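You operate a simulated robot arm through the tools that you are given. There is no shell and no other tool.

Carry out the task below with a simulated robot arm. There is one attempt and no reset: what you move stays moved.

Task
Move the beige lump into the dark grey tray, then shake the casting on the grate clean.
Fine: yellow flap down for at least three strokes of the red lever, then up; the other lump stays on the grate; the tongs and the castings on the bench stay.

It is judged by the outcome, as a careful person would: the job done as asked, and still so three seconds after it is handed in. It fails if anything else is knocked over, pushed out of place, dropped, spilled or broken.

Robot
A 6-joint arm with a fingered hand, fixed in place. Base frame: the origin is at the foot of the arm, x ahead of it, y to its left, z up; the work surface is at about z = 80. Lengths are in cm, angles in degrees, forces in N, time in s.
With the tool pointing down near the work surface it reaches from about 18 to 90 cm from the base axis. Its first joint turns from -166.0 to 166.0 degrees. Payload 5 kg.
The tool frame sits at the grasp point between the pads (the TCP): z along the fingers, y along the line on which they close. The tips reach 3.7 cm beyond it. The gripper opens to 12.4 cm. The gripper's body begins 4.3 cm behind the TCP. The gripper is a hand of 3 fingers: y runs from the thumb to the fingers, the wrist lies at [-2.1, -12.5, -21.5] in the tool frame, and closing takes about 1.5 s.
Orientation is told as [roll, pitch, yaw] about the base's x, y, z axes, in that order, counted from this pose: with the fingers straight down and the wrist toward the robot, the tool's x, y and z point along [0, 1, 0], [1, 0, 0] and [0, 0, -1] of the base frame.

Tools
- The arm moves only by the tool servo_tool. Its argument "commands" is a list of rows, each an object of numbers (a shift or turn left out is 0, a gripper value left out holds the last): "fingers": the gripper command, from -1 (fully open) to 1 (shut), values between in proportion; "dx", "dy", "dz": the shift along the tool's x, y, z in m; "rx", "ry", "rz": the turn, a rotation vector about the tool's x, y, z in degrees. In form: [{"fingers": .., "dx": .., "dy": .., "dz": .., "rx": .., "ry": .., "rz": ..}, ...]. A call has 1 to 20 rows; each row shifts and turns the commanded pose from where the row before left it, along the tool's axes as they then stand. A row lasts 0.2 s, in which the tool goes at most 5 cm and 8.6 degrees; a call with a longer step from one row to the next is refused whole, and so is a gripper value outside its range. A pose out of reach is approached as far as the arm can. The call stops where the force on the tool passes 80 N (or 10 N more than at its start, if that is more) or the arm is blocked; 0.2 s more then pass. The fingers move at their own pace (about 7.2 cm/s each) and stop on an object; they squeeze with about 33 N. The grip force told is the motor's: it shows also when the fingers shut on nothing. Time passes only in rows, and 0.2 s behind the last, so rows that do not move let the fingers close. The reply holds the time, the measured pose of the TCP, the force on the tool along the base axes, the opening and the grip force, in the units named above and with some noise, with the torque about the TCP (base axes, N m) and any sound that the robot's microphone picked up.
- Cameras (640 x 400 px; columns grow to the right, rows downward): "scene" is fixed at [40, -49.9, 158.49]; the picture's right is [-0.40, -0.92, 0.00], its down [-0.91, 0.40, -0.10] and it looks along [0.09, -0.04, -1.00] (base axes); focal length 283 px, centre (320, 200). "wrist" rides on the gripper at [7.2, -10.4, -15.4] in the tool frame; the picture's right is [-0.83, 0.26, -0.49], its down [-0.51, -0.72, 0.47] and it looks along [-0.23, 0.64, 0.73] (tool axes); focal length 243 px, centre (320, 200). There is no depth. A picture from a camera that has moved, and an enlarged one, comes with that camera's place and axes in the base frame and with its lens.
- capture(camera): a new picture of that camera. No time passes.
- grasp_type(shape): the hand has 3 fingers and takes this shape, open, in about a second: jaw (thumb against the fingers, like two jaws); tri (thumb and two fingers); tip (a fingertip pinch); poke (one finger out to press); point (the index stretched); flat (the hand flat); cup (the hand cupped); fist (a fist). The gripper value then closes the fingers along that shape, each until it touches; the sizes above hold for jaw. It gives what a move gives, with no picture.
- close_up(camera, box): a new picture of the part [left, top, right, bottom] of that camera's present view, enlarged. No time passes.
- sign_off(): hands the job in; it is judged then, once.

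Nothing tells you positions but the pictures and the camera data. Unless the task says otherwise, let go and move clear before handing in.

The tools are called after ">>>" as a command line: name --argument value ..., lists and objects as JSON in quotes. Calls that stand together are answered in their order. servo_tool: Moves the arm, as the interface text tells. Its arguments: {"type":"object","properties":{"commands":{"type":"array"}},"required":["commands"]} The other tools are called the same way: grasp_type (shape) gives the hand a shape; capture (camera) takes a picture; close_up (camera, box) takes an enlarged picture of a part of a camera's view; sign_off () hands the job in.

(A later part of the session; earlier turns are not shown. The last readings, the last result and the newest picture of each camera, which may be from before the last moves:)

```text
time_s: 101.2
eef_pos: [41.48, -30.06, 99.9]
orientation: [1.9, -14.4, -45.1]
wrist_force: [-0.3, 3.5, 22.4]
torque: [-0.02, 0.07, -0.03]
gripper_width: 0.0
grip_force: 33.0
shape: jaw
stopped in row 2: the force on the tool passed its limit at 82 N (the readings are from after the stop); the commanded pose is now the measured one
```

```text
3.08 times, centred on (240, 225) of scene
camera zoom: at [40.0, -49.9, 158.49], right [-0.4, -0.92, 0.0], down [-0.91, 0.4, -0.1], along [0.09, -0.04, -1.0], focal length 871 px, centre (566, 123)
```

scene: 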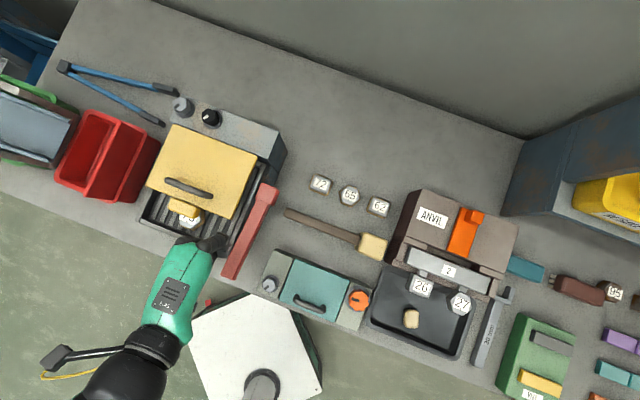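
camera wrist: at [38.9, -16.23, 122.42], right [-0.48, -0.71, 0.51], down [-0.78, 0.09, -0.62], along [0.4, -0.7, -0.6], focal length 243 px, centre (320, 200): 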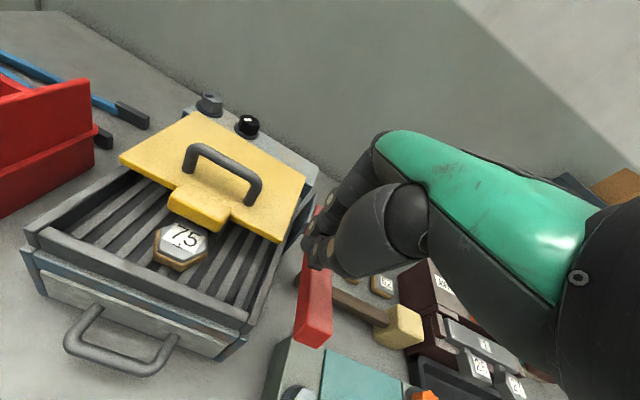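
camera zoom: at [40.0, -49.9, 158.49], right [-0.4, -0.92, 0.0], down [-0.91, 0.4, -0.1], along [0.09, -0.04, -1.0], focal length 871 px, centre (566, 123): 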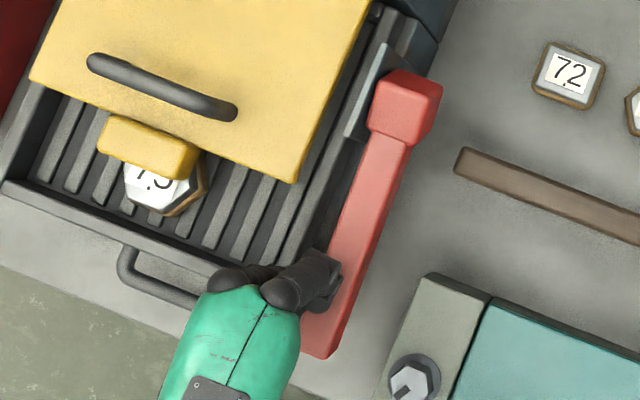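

That's the end stop, at tip z ≈ 96.3, so one full downward press. I'll rise and see whether the spring returns the lever.

>>> servo_tool --commands '[{"dy": 0.0024, "dz": -0.0097}, {"dy": 0.0024, "dz": -0.0097}, {"dy": 0.0024, "dz": -0.0097}, {"dy": 0.0024, "dz": -0.0097}, {"dy": 0.0024, "dz": -0.0097}, {"dy": 0.0024, "dz": -0.0097}, {"dy": 0.0024, "dz": -0.0097}, {}]'

>>> close_up --camera "wrist" --box '[220, 180, 400, 380]'

>>> close_up --camera "scene" --box '[180, 160, 300, 290]'

```text
time_s: 103.0
eef_pos: [41.23, -30.35, 106.43]
orientation: [1.8, -13.7, -45.2]
wrist_force: [0.6, -0.4, 2.5]
torque: [-0.05, -0.05, 0.01]
gripper_width: 0.01
grip_force: 32.7
shape: jaw
```

```text
2.00 times, centred on (310, 280) of wrist
camera zoom: at [36.41, -15.76, 119.2], right [-0.5, -0.7, 0.51], down [-0.76, 0.07, -0.64], along [0.42, -0.71, -0.57], focal length 485 px, centre (340, 40)
```

zoom: 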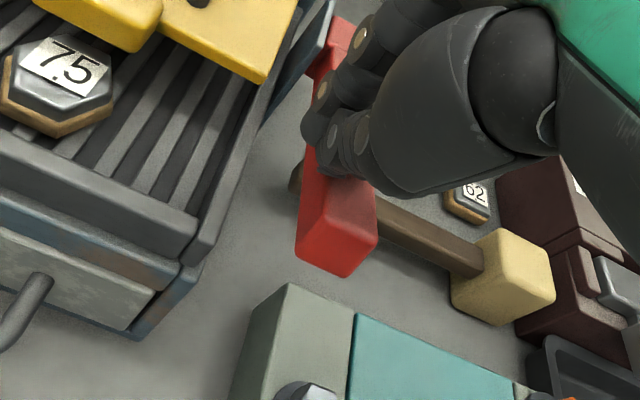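

```text
3.08 times, centred on (240, 225) of scene
camera zoom: at [40.0, -49.9, 158.49], right [-0.4, -0.92, 0.0], down [-0.91, 0.4, -0.1], along [0.09, -0.04, -1.0], focal length 871 px, centre (566, 123)
```

zoom: 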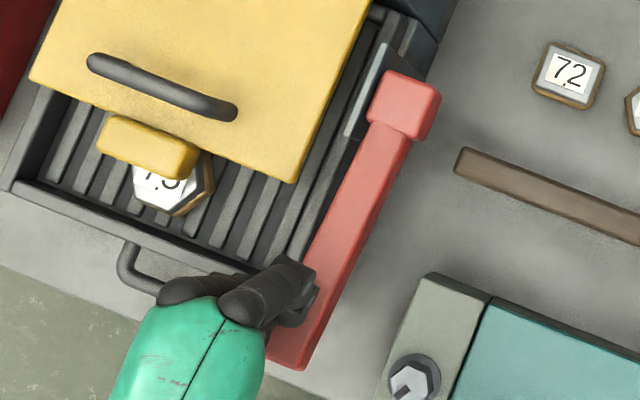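

The spring brings it back up. I'll lift clear to let it reach the top, then do the second stroke, stopping gently at the bottom.

>>> servo_tool --commands '[{"dy": 0.0024, "dz": -0.0097}, {"dy": 0.0012, "dz": -0.0049}, {}, {}]'

>>> servo_tool --commands '[{"dy": -0.0024, "dz": 0.0097}, {"dy": -0.0024, "dz": 0.0097}, {"dy": -0.0024, "dz": 0.0097}, {"dy": -0.0024, "dz": 0.0097}, {"dy": -0.0024, "dz": 0.0097}, {"dy": -0.0024, "dz": 0.0097}, {"dy": -0.0024, "dz": 0.0097}, {"dy": -0.0017, "dz": 0.007}, {}, {}]'

>>> close_up --camera "scene" --box '[180, 160, 300, 290]'

```text
time_s: 104.0
eef_pos: [41.23, -30.14, 108.11]
orientation: [1.8, -13.7, -45.1]
wrist_force: [0.8, -0.4, -0.2]
torque: [-0.04, 0.01, 0.0]
gripper_width: 0.0
grip_force: 33.2
shape: jaw
```

```text
time_s: 106.2
eef_pos: [41.35, -30.0, 100.31]
orientation: [1.8, -13.6, -45.0]
wrist_force: [2.3, 2.0, 8.1]
torque: [-0.04, -0.08, 0.01]
gripper_width: 0.02
grip_force: 33.0
shape: jaw
```

```text
3.08 times, centred on (240, 225) of scene
camera zoom: at [40.0, -49.9, 158.49], right [-0.4, -0.92, 0.0], down [-0.91, 0.4, -0.1], along [0.09, -0.04, -1.0], focal length 871 px, centre (566, 123)
```

zoom: 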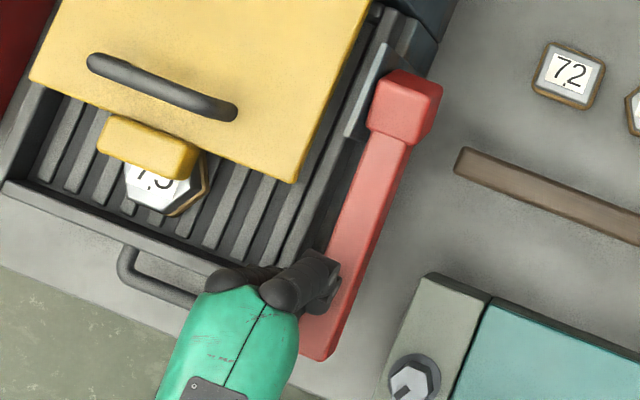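

The second stroke is nearly at the stop, and the casting's sandy rim already looks thinner. I'll press the last few millimetres and lift again.

>>> servo_tool --commands '[{"dy": -0.0008, "dz": 0.0035}, {}]'

>>> servo_tool --commands '[{"dy": 0.0024, "dz": -0.0097}, {"dy": 0.0024, "dz": -0.0097}, {"dy": 0.0024, "dz": -0.0097}, {"dy": 0.0024, "dz": -0.0097}, {"dy": 0.0024, "dz": -0.0097}, {"dy": 0.0024, "dz": -0.0097}, {"dy": 0.0024, "dz": -0.0097}, {"dy": 0.002, "dz": -0.0085}, {}, {}]'

>>> close_up --camera "wrist" --box '[100, 140, 400, 380]'

```text
time_s: 106.8
eef_pos: [41.24, -30.14, 99.88]
orientation: [1.9, -13.7, -45.1]
wrist_force: [0.7, 0.2, 7.9]
torque: [-0.07, -0.04, 0.02]
gripper_width: 0.0
grip_force: 33.3
shape: jaw
```

```text
time_s: 109.0
eef_pos: [41.16, -30.36, 107.79]
orientation: [1.8, -13.7, -45.1]
wrist_force: [0.1, 0.8, 0.5]
torque: [0.01, 0.01, 0.0]
gripper_width: 0.0
grip_force: 33.6
shape: jaw
```

```text
1.67 times, centred on (250, 260) of wrist
camera zoom: at [36.35, -15.83, 120.44], right [-0.5, -0.7, 0.51], down [-0.76, 0.07, -0.64], along [0.42, -0.71, -0.57], focal length 404 px, centre (437, 100)
```

zoom: 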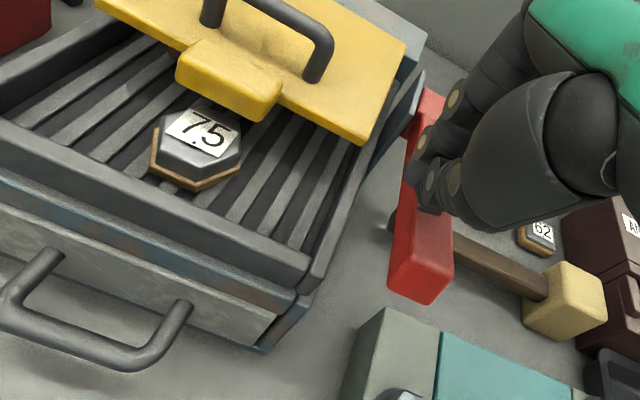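

The casting is visibly cleaner. Now the third stroke, fully to the stop and back.

>>> servo_tool --commands '[{"dy": -0.0024, "dz": 0.0097}, {"dy": -0.0024, "dz": 0.0097}, {"dy": -0.0024, "dz": 0.0097}, {"dy": -0.0024, "dz": 0.0097}, {"dy": -0.0024, "dz": 0.0097}, {"dy": -0.0024, "dz": 0.0097}, {"dy": -0.0024, "dz": 0.0097}, {"dy": -0.0022, "dz": 0.009}, {"dy": -0.0006, "dz": 0.0025}, {}]'

>>> servo_tool --commands '[{"dy": 0.0024, "dz": -0.0097}, {"dy": 0.0024, "dz": -0.0097}, {"dy": 0.0024, "dz": -0.0097}, {"dy": 0.0024, "dz": -0.0097}, {"dy": 0.0024, "dz": -0.0097}, {"dy": 0.0024, "dz": -0.0097}, {"dy": 0.0024, "dz": -0.0097}, {"dy": 0.0024, "dz": -0.0097}, {}, {}]'

>>> close_up --camera "wrist" --box '[100, 140, 400, 380]'

```text
time_s: 111.2
eef_pos: [41.24, -30.1, 99.84]
orientation: [1.8, -13.9, -45.1]
wrist_force: [-4.6, 1.4, 24.6]
torque: [-0.11, 0.23, -0.04]
gripper_width: 0.0
grip_force: 33.2
shape: jaw
```

```text
time_s: 113.4
eef_pos: [41.25, -30.2, 107.76]
orientation: [1.8, -13.6, -45.1]
wrist_force: [0.2, -0.6, -0.1]
torque: [0.01, 0.0, 0.0]
gripper_width: 0.02
grip_force: 33.4
shape: jaw
```

```text
1.67 times, centred on (250, 260) of wrist
camera zoom: at [36.33, -15.75, 120.36], right [-0.5, -0.7, 0.51], down [-0.76, 0.07, -0.64], along [0.42, -0.71, -0.57], focal length 404 px, centre (437, 100)
```

zoom: 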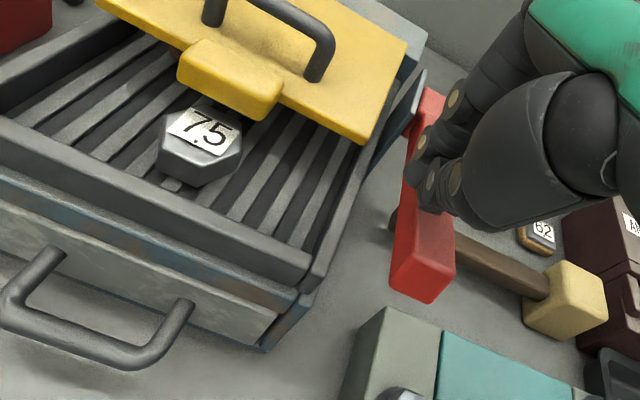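

The casting is now clean and three full strokes are done with the flap down. Next is raising the flap by its loop handle, so I'll measure the loop.

>>> close_up --camera "wrist" --box '[120, 60, 330, 240]'

>>> close_up --camera "scene" --box '[140, 110, 270, 240]'

```text
2.22 times, centred on (225, 150) of wrist
camera zoom: at [36.33, -15.75, 120.36], right [-0.5, -0.7, 0.51], down [-0.76, 0.07, -0.64], along [0.42, -0.71, -0.57], focal length 539 px, centre (531, 311)
```

zoom: 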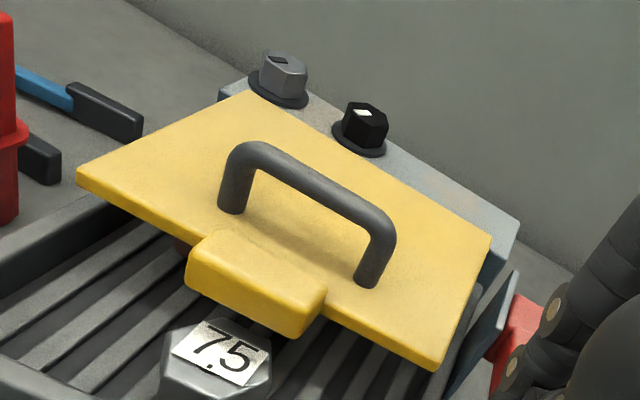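

```text
3.08 times, centred on (205, 175) of scene
camera zoom: at [40.0, -49.9, 158.49], right [-0.4, -0.92, 0.0], down [-0.91, 0.4, -0.1], along [0.09, -0.04, -1.0], focal length 871 px, centre (674, 277)
```

zoom: 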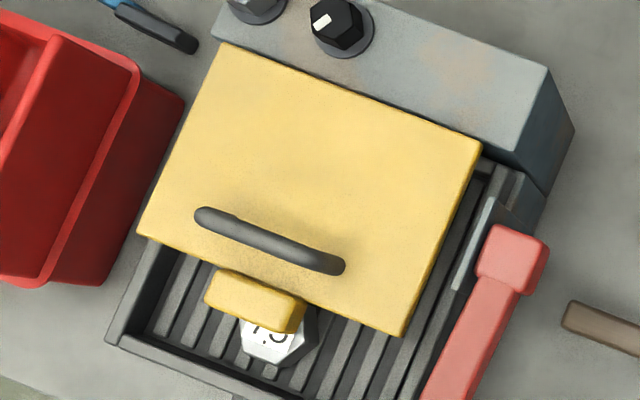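

I have the loop bar centre near (58.5, -28.3, 102) and a refined hinge position. I'll lift off the lever, bring the tool vertical and move above the loop with a narrow opening.

>>> servo_tool --commands '[{"fingers": 0.7, "dz": -0.015}, {"fingers": 0.355, "dx": 0.0278, "dy": 0.0218, "dz": -0.0009, "rx": 2.7}, {"dx": 0.0278, "dy": 0.0217, "dz": -0.0019, "rx": 2.7}, {"dx": 0.0278, "dy": 0.0217, "dz": -0.0029, "rx": 2.7}, {"dx": 0.0278, "dy": 0.0215, "dz": -0.004, "rx": 2.7}, {"dx": 0.0278, "dy": 0.0213, "dz": -0.005, "rx": 2.7}, {}]'

>>> capture --camera "wrist"

>>> close_up --camera "scene" --box '[130, 110, 290, 250]'

```text
time_s: 115.0
eef_pos: [58.15, -27.46, 112.64]
orientation: [1.8, -0.3, -44.7]
wrist_force: [-0.3, -0.3, 0.3]
torque: [-0.03, 0.02, 0.02]
gripper_width: 3.96
grip_force: 0.1
shape: jaw
```

```text
taken
camera wrist: at [55.56, -15.47, 128.18], right [-0.41, -0.78, 0.47], down [-0.86, 0.16, -0.49], along [0.31, -0.6, -0.74], focal length 243 px, centre (320, 200)
```

wrist: 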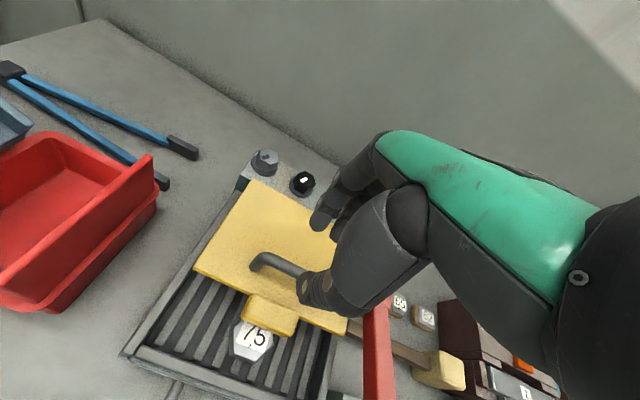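

```text
2.86 times, centred on (210, 180) of scene
camera zoom: at [40.0, -49.9, 158.49], right [-0.4, -0.92, 0.0], down [-0.91, 0.4, -0.1], along [0.09, -0.04, -1.0], focal length 809 px, centre (634, 257)
```

zoom: 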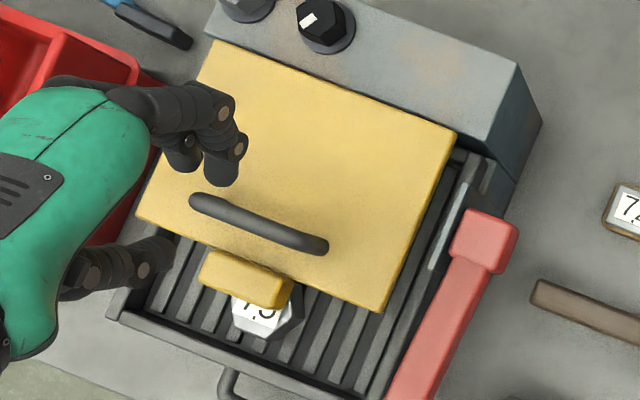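

I need a small correction: about 0.9 cm back and 0.6 cm sideways. I'll apply it and descend partway.

>>> servo_tool --commands '[{"dx": -0.0063, "dy": 0.0092, "dz": 0.01}, {"dz": 0.02}, {"dz": 0.02}, {}]'

>>> close_up --camera "wrist" --box '[180, 170, 400, 370]'

>>> close_up --camera "scene" --box '[150, 120, 260, 220]'

```text
time_s: 116.0
eef_pos: [58.45, -28.74, 107.33]
orientation: [1.8, -0.2, -44.7]
wrist_force: [0.7, 0.1, -1.0]
torque: [0.0, -0.03, -0.01]
gripper_width: 3.98
grip_force: 0.0
shape: jaw
```

```text
2.00 times, centred on (290, 270) of wrist
camera zoom: at [55.88, -16.55, 123.02], right [-0.41, -0.78, 0.47], down [-0.86, 0.16, -0.49], along [0.31, -0.6, -0.74], focal length 485 px, centre (380, 60)
```

zoom: 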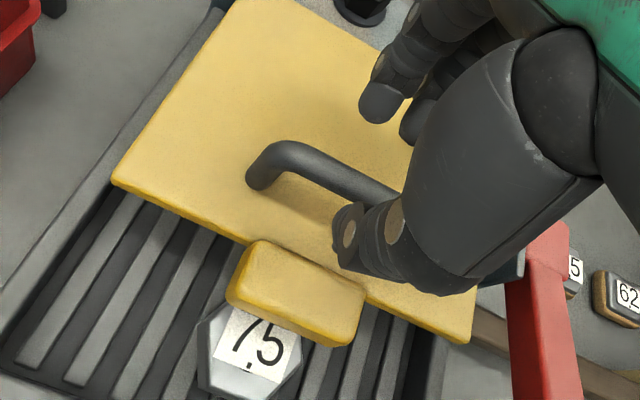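

```text
4.00 times, centred on (205, 170) of scene
camera zoom: at [40.0, -49.9, 158.49], right [-0.4, -0.92, 0.0], down [-0.91, 0.4, -0.1], along [0.09, -0.04, -1.0], focal length 1133 px, centre (780, 320)
```

zoom: 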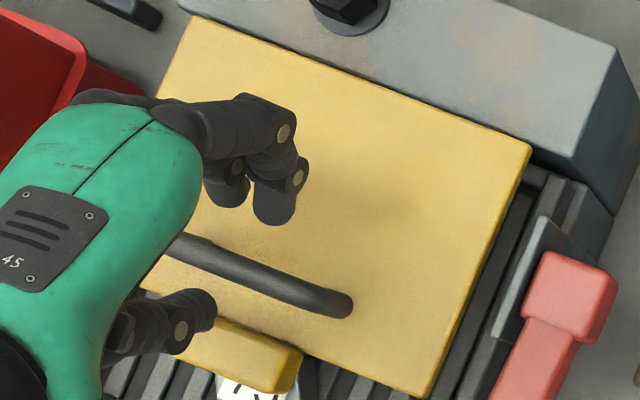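

Thumb and fingers straddle the loop bar. I'll shift 1 cm along the bar to centre, lower and close on it.

>>> servo_tool --commands '[{"dx": -0.01, "dz": 0.01}, {"dz": 0.012}, {"dz": 0.01}, {}]'

>>> close_up --camera "wrist" --box '[180, 170, 400, 370]'

>>> close_up --camera "scene" --box '[150, 120, 260, 220]'

```text
time_s: 117.0
eef_pos: [57.99, -29.34, 104.32]
orientation: [1.8, -0.3, -44.7]
wrist_force: [-0.6, 0.7, 6.4]
torque: [0.2, 0.18, 0.0]
gripper_width: 4.01
grip_force: 0.1
shape: jaw
```

```text
2.00 times, centred on (290, 270) of wrist
camera zoom: at [55.22, -17.18, 119.87], right [-0.41, -0.78, 0.47], down [-0.86, 0.16, -0.49], along [0.31, -0.6, -0.74], focal length 485 px, centre (380, 60)
```

zoom: 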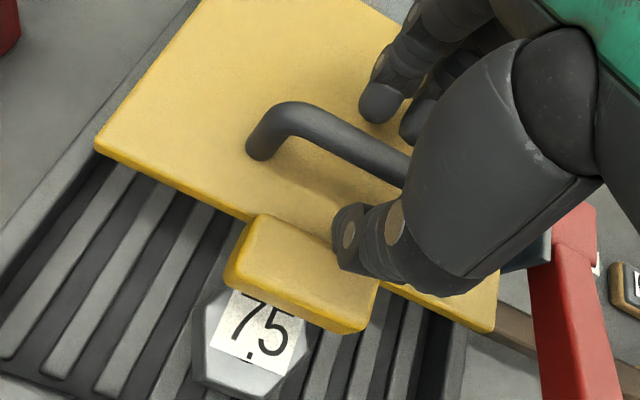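

```text
4.00 times, centred on (205, 170) of scene
camera zoom: at [40.0, -49.9, 158.49], right [-0.4, -0.92, 0.0], down [-0.91, 0.4, -0.1], along [0.09, -0.04, -1.0], focal length 1133 px, centre (780, 320)
```

zoom: 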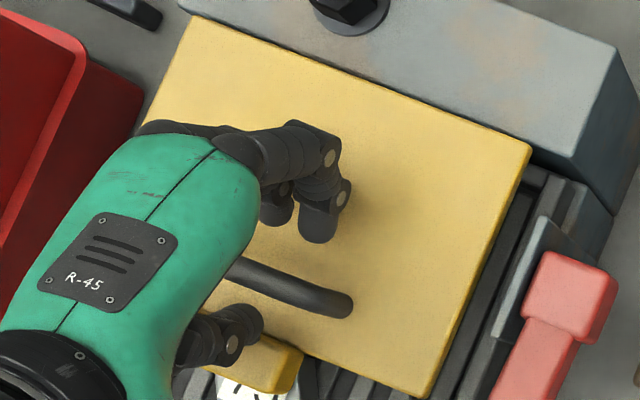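

The thumb tip lightly touched the yellow block. I'll raise a few millimetres, narrow the opening, then lower again before gripping.

>>> servo_tool --commands '[{"dz": -0.007}, {"fingers": 0.5}, {"fingers": 0.6}, {}, {"dz": 0.005}, {"dz": 0.005}, {}]'

>>> close_up --camera "wrist" --box '[180, 170, 400, 370]'

>>> close_up --camera "scene" --box '[150, 120, 260, 220]'

```text
time_s: 118.6
eef_pos: [57.82, -29.29, 103.86]
orientation: [1.8, -0.2, -44.7]
wrist_force: [1.3, 0.4, 0.4]
torque: [-0.02, 0.0, -0.01]
gripper_width: 2.51
grip_force: 0.1
shape: jaw
```

```text
2.00 times, centred on (290, 270) of wrist
camera zoom: at [55.22, -17.16, 119.51], right [-0.41, -0.78, 0.47], down [-0.86, 0.16, -0.49], along [0.31, -0.6, -0.74], focal length 485 px, centre (380, 60)
```

zoom: 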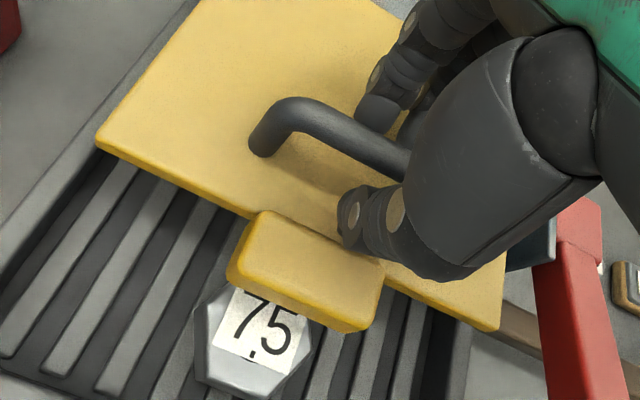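

```text
4.00 times, centred on (205, 170) of scene
camera zoom: at [40.0, -49.9, 158.49], right [-0.4, -0.92, 0.0], down [-0.91, 0.4, -0.1], along [0.09, -0.04, -1.0], focal length 1133 px, centre (780, 320)
```

zoom: 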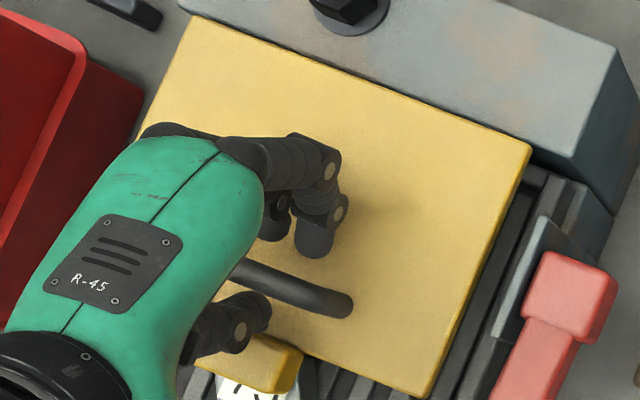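

The bar is between the pads. Closing on it.

>>> servo_tool --commands '[{"fingers": 0.75}, {"fingers": 0.9}, {"fingers": 1}, {}, {}]'

>>> close_up --camera "wrist" --box '[180, 170, 400, 370]'

```text
time_s: 119.8
eef_pos: [57.77, -29.21, 103.89]
orientation: [1.8, -0.1, -44.7]
wrist_force: [-2.8, 3.6, 0.1]
torque: [0.02, -0.03, -0.09]
gripper_width: 0.1
grip_force: 33.0
shape: jaw
```

```text
2.00 times, centred on (290, 270) of wrist
camera zoom: at [55.2, -17.14, 119.52], right [-0.41, -0.78, 0.47], down [-0.86, 0.16, -0.49], along [0.31, -0.6, -0.74], focal length 485 px, centre (380, 60)
```

zoom: 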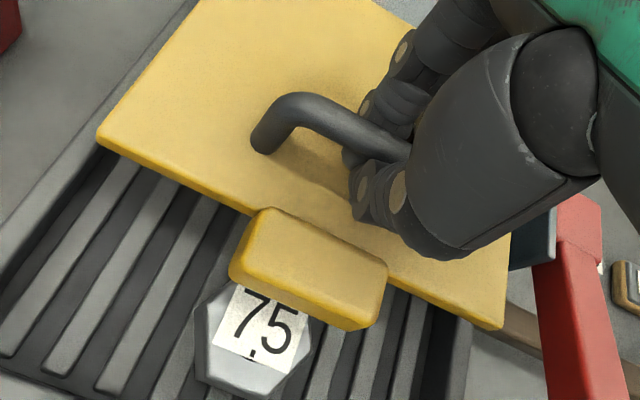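

The fingertips have closed beneath the bar, so the bar is hooked inside the finger ring and can pivot. I'll lift along the hinge arc, small at first.

>>> servo_tool --commands '[{"dy": 0.0056, "dz": -0.01, "rx": 1.6}, {"dy": 0.0056, "dz": -0.0105, "rx": 1.7}, {}]'

>>> close_up --camera "wrist" --box '[140, 150, 400, 370]'

>>> close_up --camera "scene" --box '[130, 100, 290, 240]'

```text
time_s: 120.6
eef_pos: [58.56, -30.1, 105.82]
orientation: [1.9, 3.2, -44.5]
wrist_force: [1.1, 5.7, 0.8]
torque: [0.07, 0.03, -0.13]
gripper_width: 0.15
grip_force: 33.0
shape: jaw
```

```text
1.82 times, centred on (270, 260) of wrist
camera zoom: at [56.62, -18.64, 122.16], right [-0.39, -0.8, 0.45], down [-0.88, 0.17, -0.45], along [0.28, -0.57, -0.77], focal length 441 px, centre (411, 91)
```

zoom: 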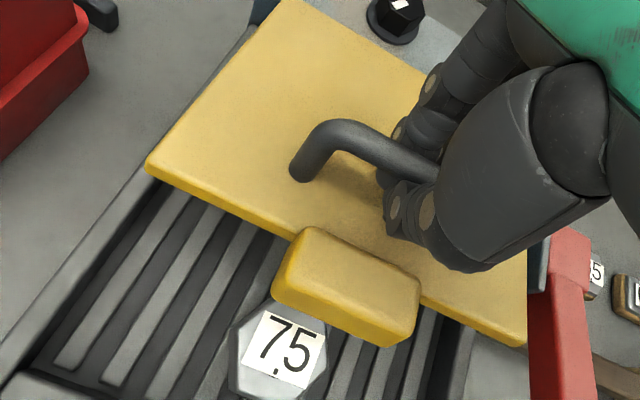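

```text
2.86 times, centred on (210, 170) of scene
camera zoom: at [40.0, -49.9, 158.49], right [-0.4, -0.92, 0.0], down [-0.91, 0.4, -0.1], along [0.09, -0.04, -1.0], focal length 809 px, centre (634, 286)
```

zoom: 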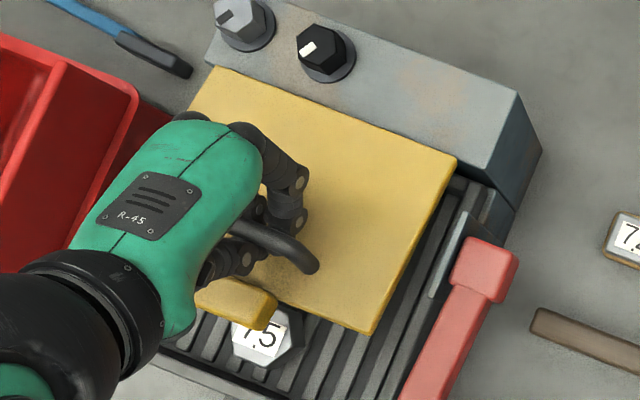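

The flap is rising with the bar. I'll continue along the arc.

>>> servo_tool --commands '[{"dy": 0.0068, "dz": -0.0096, "rx": 1.6}, {"dy": 0.0068, "dz": -0.0096, "rx": 1.7}, {"dy": 0.0078, "dz": -0.0087, "rx": 1.6}, {"dy": 0.0079, "dz": -0.0087, "rx": 1.7}, {}]'

>>> close_up --camera "wrist" --box '[140, 150, 400, 370]'

>>> close_up --camera "scene" --box '[130, 90, 290, 230]'

```text
time_s: 121.8
eef_pos: [61.05, -32.45, 109.26]
orientation: [1.9, 9.8, -44.4]
wrist_force: [2.3, 0.7, -5.1]
torque: [-0.02, 0.04, -0.1]
gripper_width: 0.15
grip_force: 33.2
shape: jaw
```

```text
1.82 times, centred on (270, 260) of wrist
camera zoom: at [60.34, -22.39, 126.47], right [-0.35, -0.84, 0.42], down [-0.91, 0.2, -0.36], along [0.22, -0.5, -0.84], focal length 441 px, centre (411, 91)
```

zoom: 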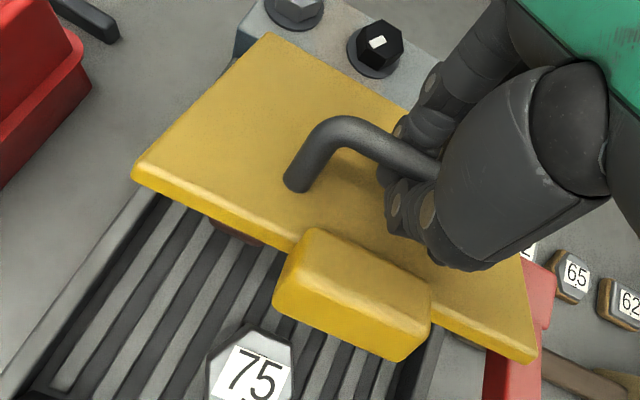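

```text
2.86 times, centred on (210, 160) of scene
camera zoom: at [40.0, -49.9, 158.49], right [-0.4, -0.92, 0.0], down [-0.91, 0.4, -0.1], along [0.09, -0.04, -1.0], focal length 809 px, centre (634, 314)
```

zoom: 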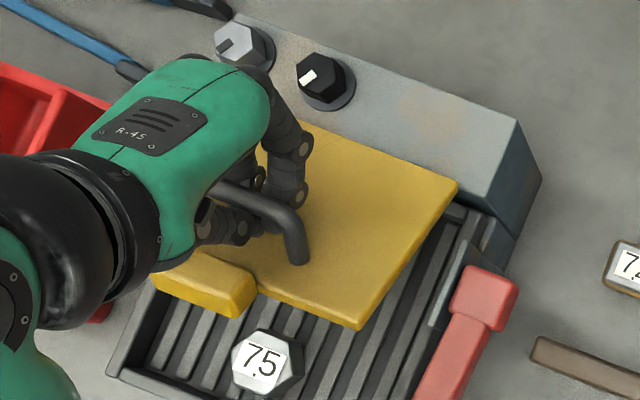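

The flap is about 30° up and the bar is pivoting nicely. I'll keep going.

>>> servo_tool --commands '[{"dy": 0.0088, "dz": -0.0079, "rx": 1.6}, {"dy": 0.0088, "dz": -0.0079, "rx": 1.7}, {"dy": 0.0097, "dz": -0.0068, "rx": 1.6}, {"dy": 0.0097, "dz": -0.0069, "rx": 1.7}, {}]'

>>> close_up --camera "wrist" --box '[140, 150, 400, 370]'

>>> close_up --camera "scene" --box '[130, 70, 290, 210]'

```text
time_s: 123.0
eef_pos: [63.94, -35.47, 111.2]
orientation: [1.8, 16.4, -44.2]
wrist_force: [5.1, 1.4, -22.6]
torque: [-0.01, 0.15, -0.08]
gripper_width: 0.08
grip_force: 33.1
shape: jaw
```

```text
1.82 times, centred on (270, 260) of wrist
camera zoom: at [64.71, -26.84, 129.23], right [-0.31, -0.87, 0.37], down [-0.94, 0.23, -0.26], along [0.15, -0.43, -0.89], focal length 441 px, centre (411, 91)
```

zoom: 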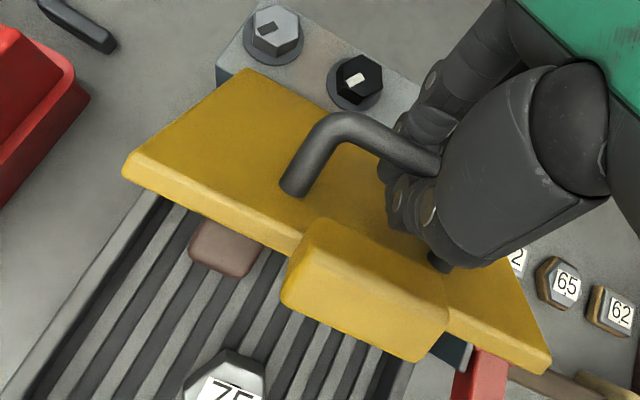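

```text
2.86 times, centred on (210, 140) of scene
camera zoom: at [40.0, -49.9, 158.49], right [-0.4, -0.92, 0.0], down [-0.91, 0.4, -0.1], along [0.09, -0.04, -1.0], focal length 809 px, centre (634, 371)
```

zoom: 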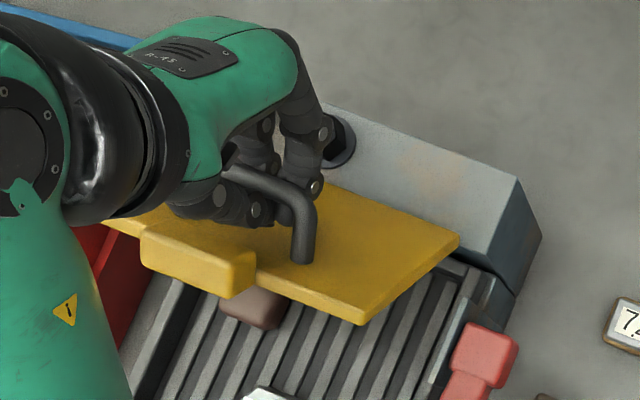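

The pull rose to 22 N, so my arc radius is a little large. I'll ease down a few millimetres to relieve it, then adjust the arc.

>>> servo_tool --commands '[{"dy": 0.002, "dz": 0.005}, {}]'

```text
time_s: 123.6
eef_pos: [63.91, -35.47, 111.04]
orientation: [1.8, 16.2, -44.1]
wrist_force: [2.2, 3.5, -0.8]
torque: [0.04, 0.03, -0.08]
gripper_width: 0.07
grip_force: 33.3
shape: jaw
```

Relieved. I'll continue the arc slightly lower.

>>> servo_tool --commands '[{"dy": 0.0108, "dz": -0.004, "rx": 1.6}, {"dy": 0.0108, "dz": -0.0042, "rx": 1.7}, {}]'

>>> servo_tool --commands '[{"dy": 0.0115, "dz": -0.0033, "rx": 1.6}, {"dy": 0.0115, "dz": -0.0033, "rx": 1.7}, {}]'

>>> close_up --camera "wrist" --box '[140, 150, 400, 370]'

>>> close_up --camera "scene" --box '[130, 60, 290, 200]'

```text
time_s: 124.4
eef_pos: [65.48, -37.16, 111.09]
orientation: [1.9, 19.7, -44.0]
wrist_force: [2.5, 2.5, 0.8]
torque: [0.04, 0.03, -0.03]
gripper_width: 0.05
grip_force: 32.9
shape: jaw
```

```text
time_s: 125.2
eef_pos: [67.14, -38.79, 110.82]
orientation: [1.9, 22.9, -43.9]
wrist_force: [-0.5, -0.1, 0.7]
torque: [0.0, -0.01, -0.01]
gripper_width: 0.03
grip_force: 32.8
shape: jaw
```

```text
1.82 times, centred on (270, 260) of wrist
camera zoom: at [69.33, -31.55, 129.26], right [-0.28, -0.9, 0.33], down [-0.96, 0.24, -0.17], along [0.07, -0.36, -0.93], focal length 441 px, centre (411, 91)
```

zoom: 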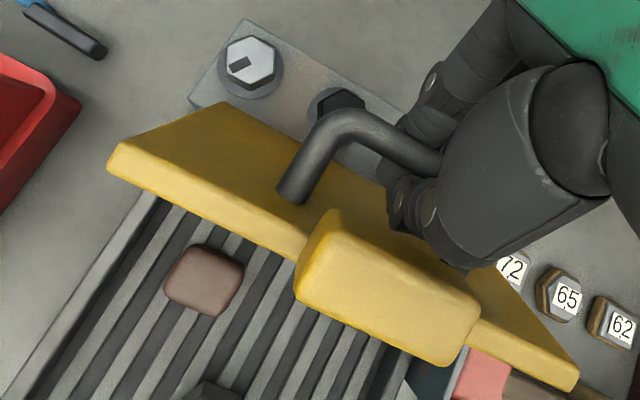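

```text
2.86 times, centred on (210, 130) of scene
camera zoom: at [40.0, -49.9, 158.49], right [-0.4, -0.92, 0.0], down [-0.91, 0.4, -0.1], along [0.09, -0.04, -1.0], focal length 809 px, centre (634, 400)
```

zoom: 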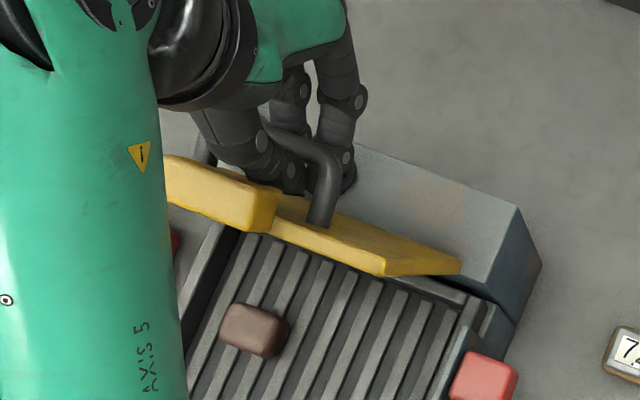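

The flap is about 70–75° up and the brown lump is still sitting on the grate. I'll continue toward upright.

>>> servo_tool --commands '[{"dy": 0.0119, "dz": -0.0021, "rx": 1.6}, {"dy": 0.0119, "dz": -0.0021, "rx": 1.7}, {}]'

>>> close_up --camera "wrist" --box '[140, 150, 400, 370]'

>>> close_up --camera "scene" --box '[130, 50, 290, 190]'

```text
time_s: 126.0
eef_pos: [68.84, -40.4, 110.31]
orientation: [2.0, 26.2, -43.8]
wrist_force: [-2.4, -1.2, -1.2]
torque: [0.1, 0.06, 0.04]
gripper_width: 0.04
grip_force: 32.4
shape: jaw
```

```text
1.82 times, centred on (270, 260) of wrist
camera zoom: at [71.83, -33.93, 128.93], right [-0.27, -0.92, 0.3], down [-0.96, 0.24, -0.12], along [0.04, -0.32, -0.95], focal length 441 px, centre (411, 91)
```

zoom: 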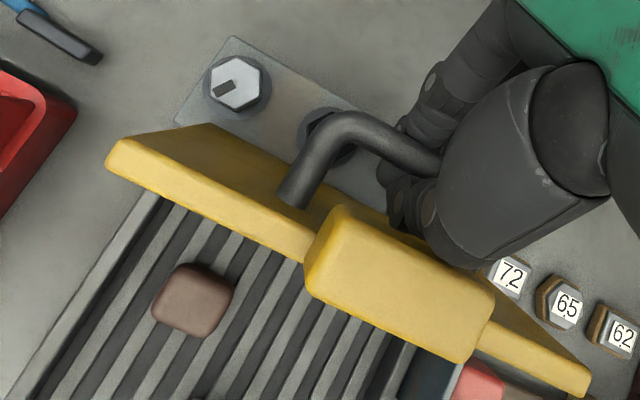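

```text
2.86 times, centred on (210, 120) of scene
camera zoom: at [40.0, -49.9, 158.49], right [-0.4, -0.92, 0.0], down [-0.91, 0.4, -0.1], along [0.09, -0.04, -1.0], focal length 809 px, centre (634, 429)
```

zoom: 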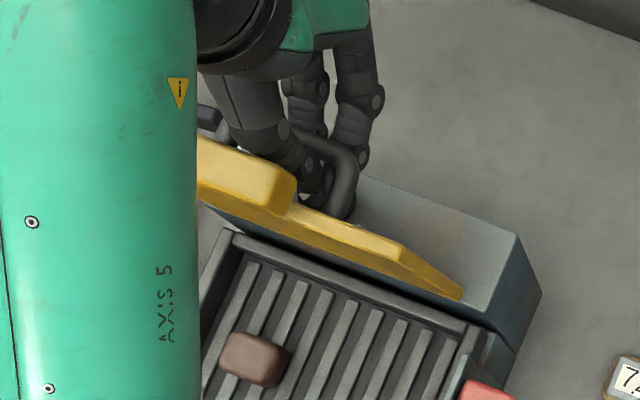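

>>> servo_tool --commands '[{"dy": 0.0121, "dz": -0.0013, "rx": 1}, {"dy": 0.0121, "dz": -0.0013, "rx": 1}, {}]'

>>> close_up --camera "wrist" --box '[140, 150, 400, 370]'

>>> close_up --camera "scene" --box '[130, 50, 290, 190]'

```text
time_s: 126.8
eef_pos: [70.56, -41.96, 109.6]
orientation: [2.1, 28.1, -43.7]
wrist_force: [-8.7, 0.4, 14.0]
torque: [1.29, 1.2, 0.03]
gripper_width: 0.17
grip_force: 32.6
shape: jaw
```

```text
1.82 times, centred on (270, 260) of wrist
camera zoom: at [73.96, -35.91, 128.23], right [-0.26, -0.92, 0.28], down [-0.97, 0.24, -0.09], along [0.01, -0.3, -0.95], focal length 441 px, centre (411, 91)
```

zoom: 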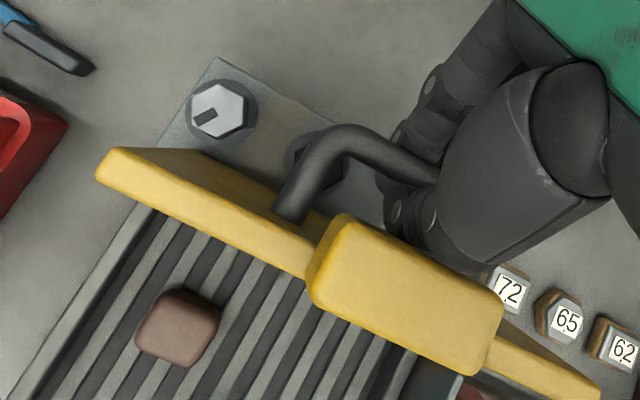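

```text
2.86 times, centred on (210, 120) of scene
camera zoom: at [40.0, -49.9, 158.49], right [-0.4, -0.92, 0.0], down [-0.91, 0.4, -0.1], along [0.09, -0.04, -1.0], focal length 809 px, centre (634, 429)
```

zoom: 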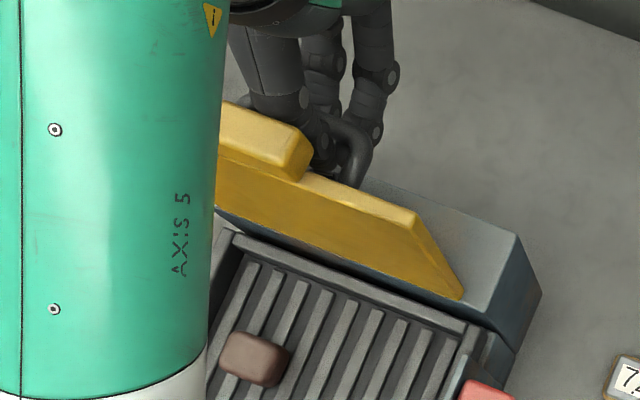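

The flap is nearly upright, and the thumb seems to be bearing on it since force and torque are rising. I'll ease up slightly to relieve that before releasing.

>>> servo_tool --commands '[{"dy": -0.001, "dz": -0.005}, {}]'

>>> close_up --camera "wrist" --box '[200, 170, 400, 350]'

```text
time_s: 127.4
eef_pos: [70.67, -42.03, 109.52]
orientation: [1.9, 28.6, -43.6]
wrist_force: [-13.2, 8.2, -16.7]
torque: [0.55, 0.43, 0.09]
gripper_width: 0.1
grip_force: 32.8
shape: jaw
```

```text
2.22 times, centred on (300, 260) of wrist
camera zoom: at [74.13, -36.08, 128.32], right [-0.26, -0.92, 0.28], down [-0.97, 0.24, -0.08], along [0.01, -0.29, -0.96], focal length 539 px, centre (364, 67)
```

zoom: 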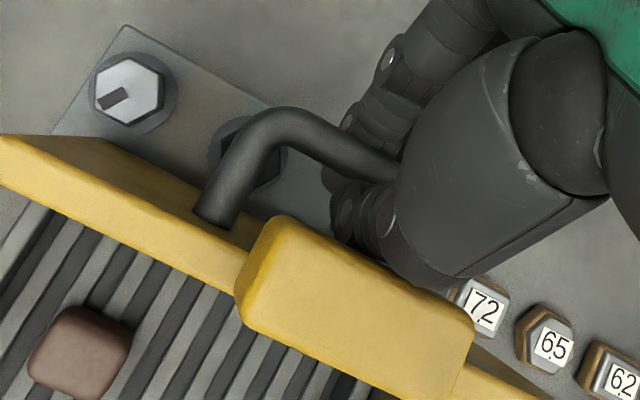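

The ring and thumb are wedged between bar and block. I'll open the fingers while moving back by the same amount, so the thumb stays put relative to the flap.

>>> servo_tool --commands '[{"fingers": 0.88, "dy": 0.003, "dz": -0.0015}, {"fingers": 0.78, "dy": 0.003, "dz": -0.0015}, {"fingers": 0.7, "dy": 0.002, "dz": -0.001}, {}, {}]'

>>> close_up --camera "wrist" --box '[200, 170, 400, 350]'

>>> close_up --camera "scene" --box '[130, 50, 290, 190]'

```text
time_s: 128.6
eef_pos: [71.3, -42.97, 109.85]
orientation: [2.0, 28.0, -43.7]
wrist_force: [-0.1, 1.3, -0.5]
torque: [0.07, 0.1, 0.0]
gripper_width: 1.76
grip_force: 0.0
shape: jaw
```

```text
2.22 times, centred on (300, 260) of wrist
camera zoom: at [74.71, -36.78, 128.65], right [-0.26, -0.92, 0.28], down [-0.97, 0.24, -0.09], along [0.01, -0.3, -0.95], focal length 539 px, centre (364, 67)
```

zoom: 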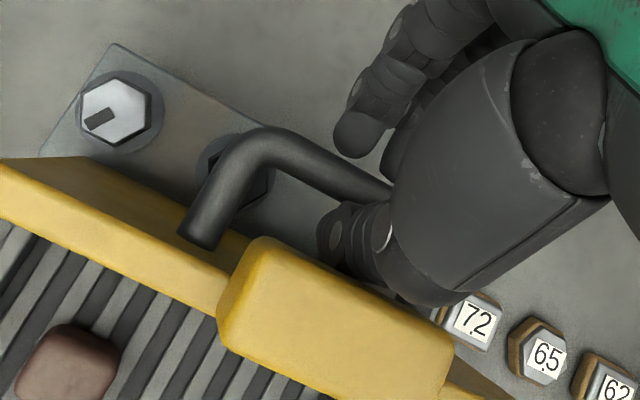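

```text
2.86 times, centred on (210, 120) of scene
camera zoom: at [40.0, -49.9, 158.49], right [-0.4, -0.92, 0.0], down [-0.91, 0.4, -0.1], along [0.09, -0.04, -1.0], focal length 809 px, centre (634, 429)
```

zoom: 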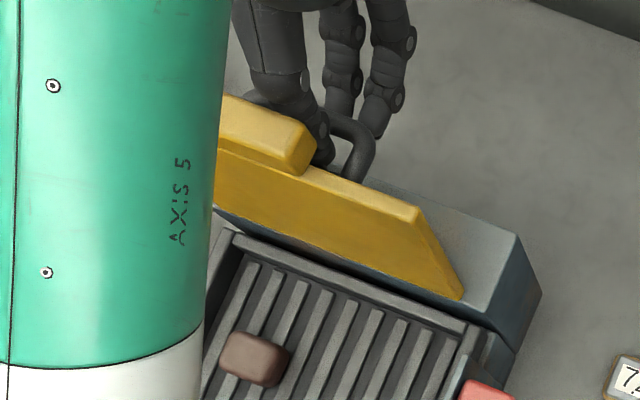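

Forces are near zero now and the flap is past its balance point. I'll push the bar back a bit with the thumb so the flap reaches its rear stop, reducing the hand's lean at the same time.

>>> servo_tool --commands '[{"dy": 0.0044, "dz": -0.0024, "rx": -2}, {"dy": 0.0044, "dz": -0.0024, "rx": -2}, {}]'

>>> close_up --camera "wrist" --box '[200, 170, 400, 350]'

>>> close_up --camera "scene" --box '[130, 50, 290, 190]'

```text
time_s: 129.4
eef_pos: [71.9, -43.51, 109.85]
orientation: [1.9, 24.1, -43.9]
wrist_force: [-3.0, 4.4, -1.9]
torque: [0.25, 0.2, -0.01]
gripper_width: 1.77
grip_force: 0.1
shape: jaw
```

```text
2.22 times, centred on (300, 260) of wrist
camera zoom: at [74.45, -36.52, 128.44], right [-0.28, -0.91, 0.32], down [-0.96, 0.24, -0.15], along [0.06, -0.34, -0.94], focal length 539 px, centre (364, 67)
```

zoom: 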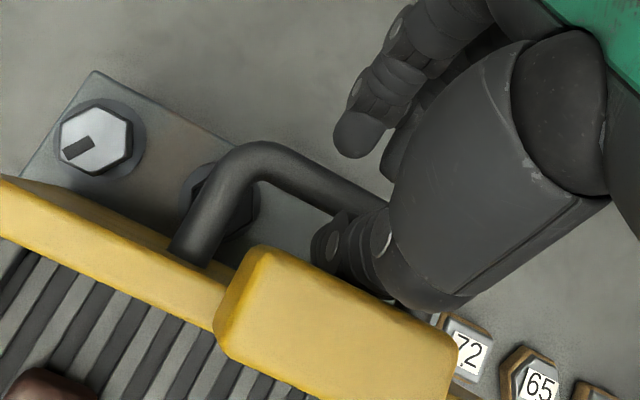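

```text
2.86 times, centred on (210, 120) of scene
camera zoom: at [40.0, -49.9, 158.49], right [-0.4, -0.92, 0.0], down [-0.91, 0.4, -0.1], along [0.09, -0.04, -1.0], focal length 809 px, centre (634, 429)
```

zoom: 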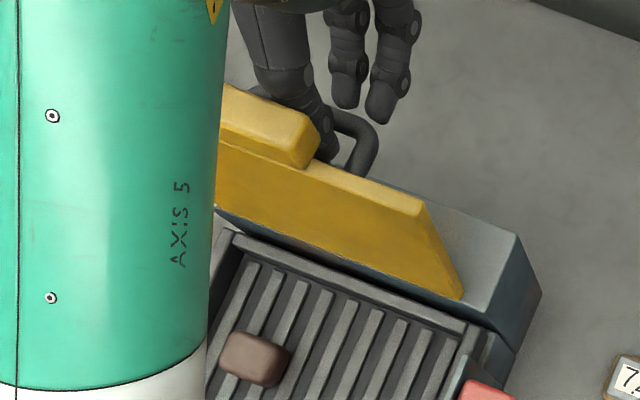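

The flap is almost at its original lean. I'll slide the hand upward out of the gap.

>>> servo_tool --commands '[{"dy": -0.0017, "dz": -0.0075}, {"dy": -0.0017, "dz": -0.0075}, {}]'

>>> close_up --camera "wrist" --box '[200, 170, 400, 350]'

>>> close_up --camera "scene" --box '[130, 50, 290, 190]'

```text
time_s: 130.2
eef_pos: [72.29, -43.72, 111.61]
orientation: [2.0, 24.0, -43.9]
wrist_force: [1.9, -1.0, 8.3]
torque: [0.35, 0.36, -0.06]
gripper_width: 1.77
grip_force: 0.1
shape: jaw
```

```text
2.22 times, centred on (300, 260) of wrist
camera zoom: at [74.68, -36.81, 130.27], right [-0.28, -0.91, 0.32], down [-0.96, 0.24, -0.15], along [0.06, -0.35, -0.94], focal length 539 px, centre (364, 67)
```

zoom: 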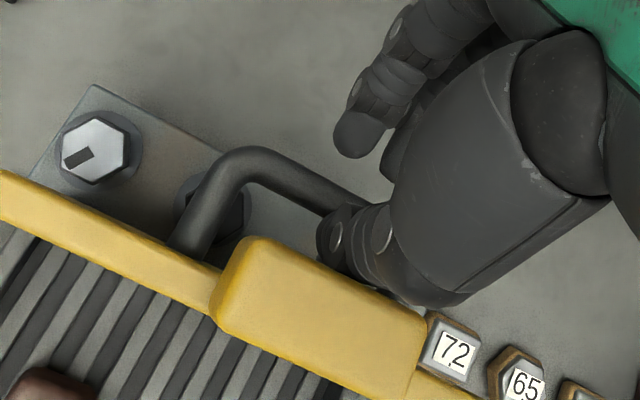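

```text
2.86 times, centred on (210, 120) of scene
camera zoom: at [40.0, -49.9, 158.49], right [-0.4, -0.92, 0.0], down [-0.91, 0.4, -0.1], along [0.09, -0.04, -1.0], focal length 809 px, centre (634, 429)
```

zoom: 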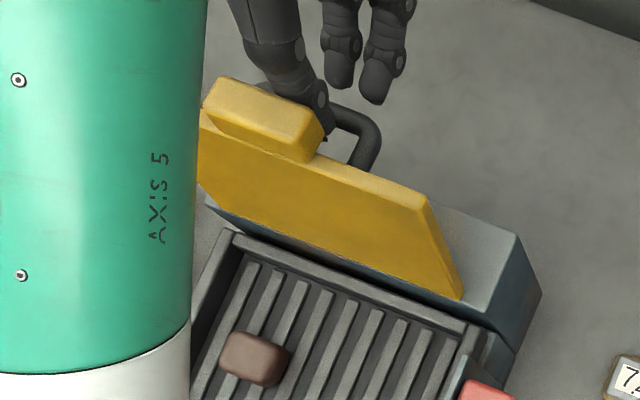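

The flap now leans back against the thumb, so it's safely past balance. I'll continue withdrawing upward.

>>> servo_tool --commands '[{"dy": -0.0005, "dz": -0.0075}, {"dy": -0.0005, "dz": -0.0075}, {"dy": -0.0005, "dz": -0.0075}, {"dy": -0.0005, "dz": -0.0075}, {}]'

>>> close_up --camera "wrist" --box '[200, 170, 400, 350]'

>>> close_up --camera "scene" --box '[130, 50, 290, 190]'

```text
time_s: 131.4
eef_pos: [72.7, -44.47, 114.32]
orientation: [1.9, 24.1, -43.9]
wrist_force: [0.1, 1.0, -0.2]
torque: [-0.01, -0.01, -0.01]
gripper_width: 1.87
grip_force: 0.0
shape: jaw
```

```text
2.22 times, centred on (300, 260) of wrist
camera zoom: at [75.25, -37.53, 132.83], right [-0.28, -0.91, 0.32], down [-0.96, 0.24, -0.15], along [0.06, -0.34, -0.94], focal length 539 px, centre (364, 67)
```

zoom: 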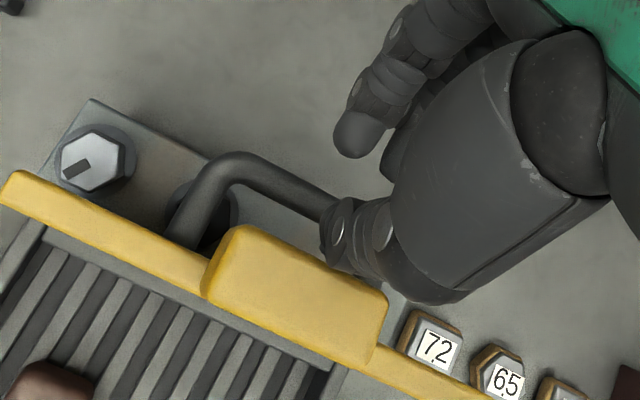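

```text
2.86 times, centred on (210, 120) of scene
camera zoom: at [40.0, -49.9, 158.49], right [-0.4, -0.92, 0.0], down [-0.91, 0.4, -0.1], along [0.09, -0.04, -1.0], focal length 809 px, centre (634, 429)
```

zoom: 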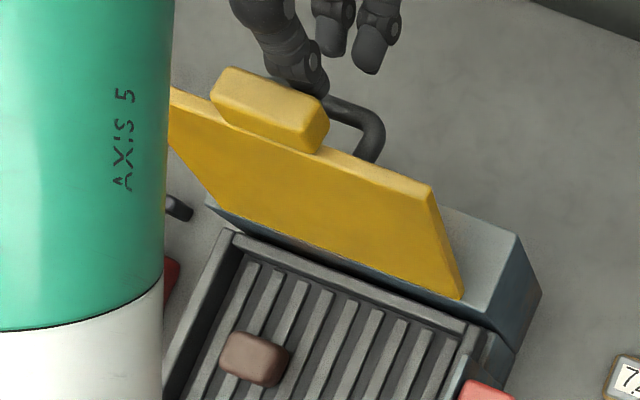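

The flap is back at its original upright lean (its corner matches the first picture) and forces are zero. I'll rise clear.

>>> servo_tool --commands '[{"dy": -0.0037, "dz": -0.0114}, {"dy": -0.004, "dz": -0.0114}, {"dy": -0.0045, "dz": -0.0114}, {"dy": -0.0049, "dz": -0.011}, {"dy": -0.0049, "dz": -0.011}, {}]'

>>> close_up --camera "wrist" --box '[200, 170, 400, 350]'

>>> close_up --camera "scene" --box '[130, 50, 290, 190]'

```text
time_s: 132.8
eef_pos: [72.97, -44.92, 120.35]
orientation: [1.9, 24.2, -43.9]
wrist_force: [0.6, -0.5, -0.9]
torque: [-0.01, 0.05, 0.01]
gripper_width: 1.83
grip_force: 0.0
shape: jaw
```

```text
2.22 times, centred on (300, 260) of wrist
camera zoom: at [75.42, -37.98, 138.9], right [-0.28, -0.91, 0.32], down [-0.96, 0.24, -0.15], along [0.06, -0.34, -0.94], focal length 539 px, centre (364, 67)
```

zoom: 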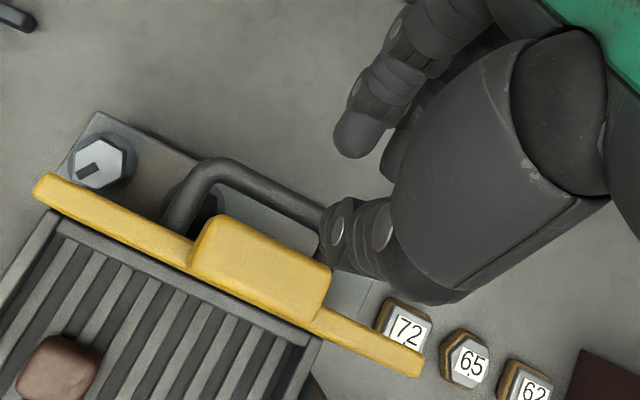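

```text
2.86 times, centred on (210, 120) of scene
camera zoom: at [40.0, -49.9, 158.49], right [-0.4, -0.92, 0.0], down [-0.91, 0.4, -0.1], along [0.09, -0.04, -1.0], focal length 809 px, centre (634, 429)
```

zoom: 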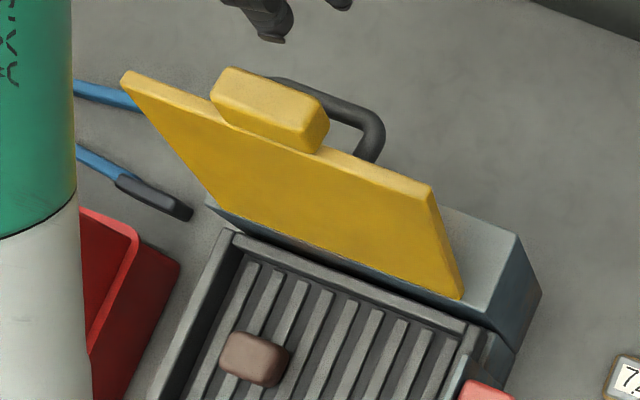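

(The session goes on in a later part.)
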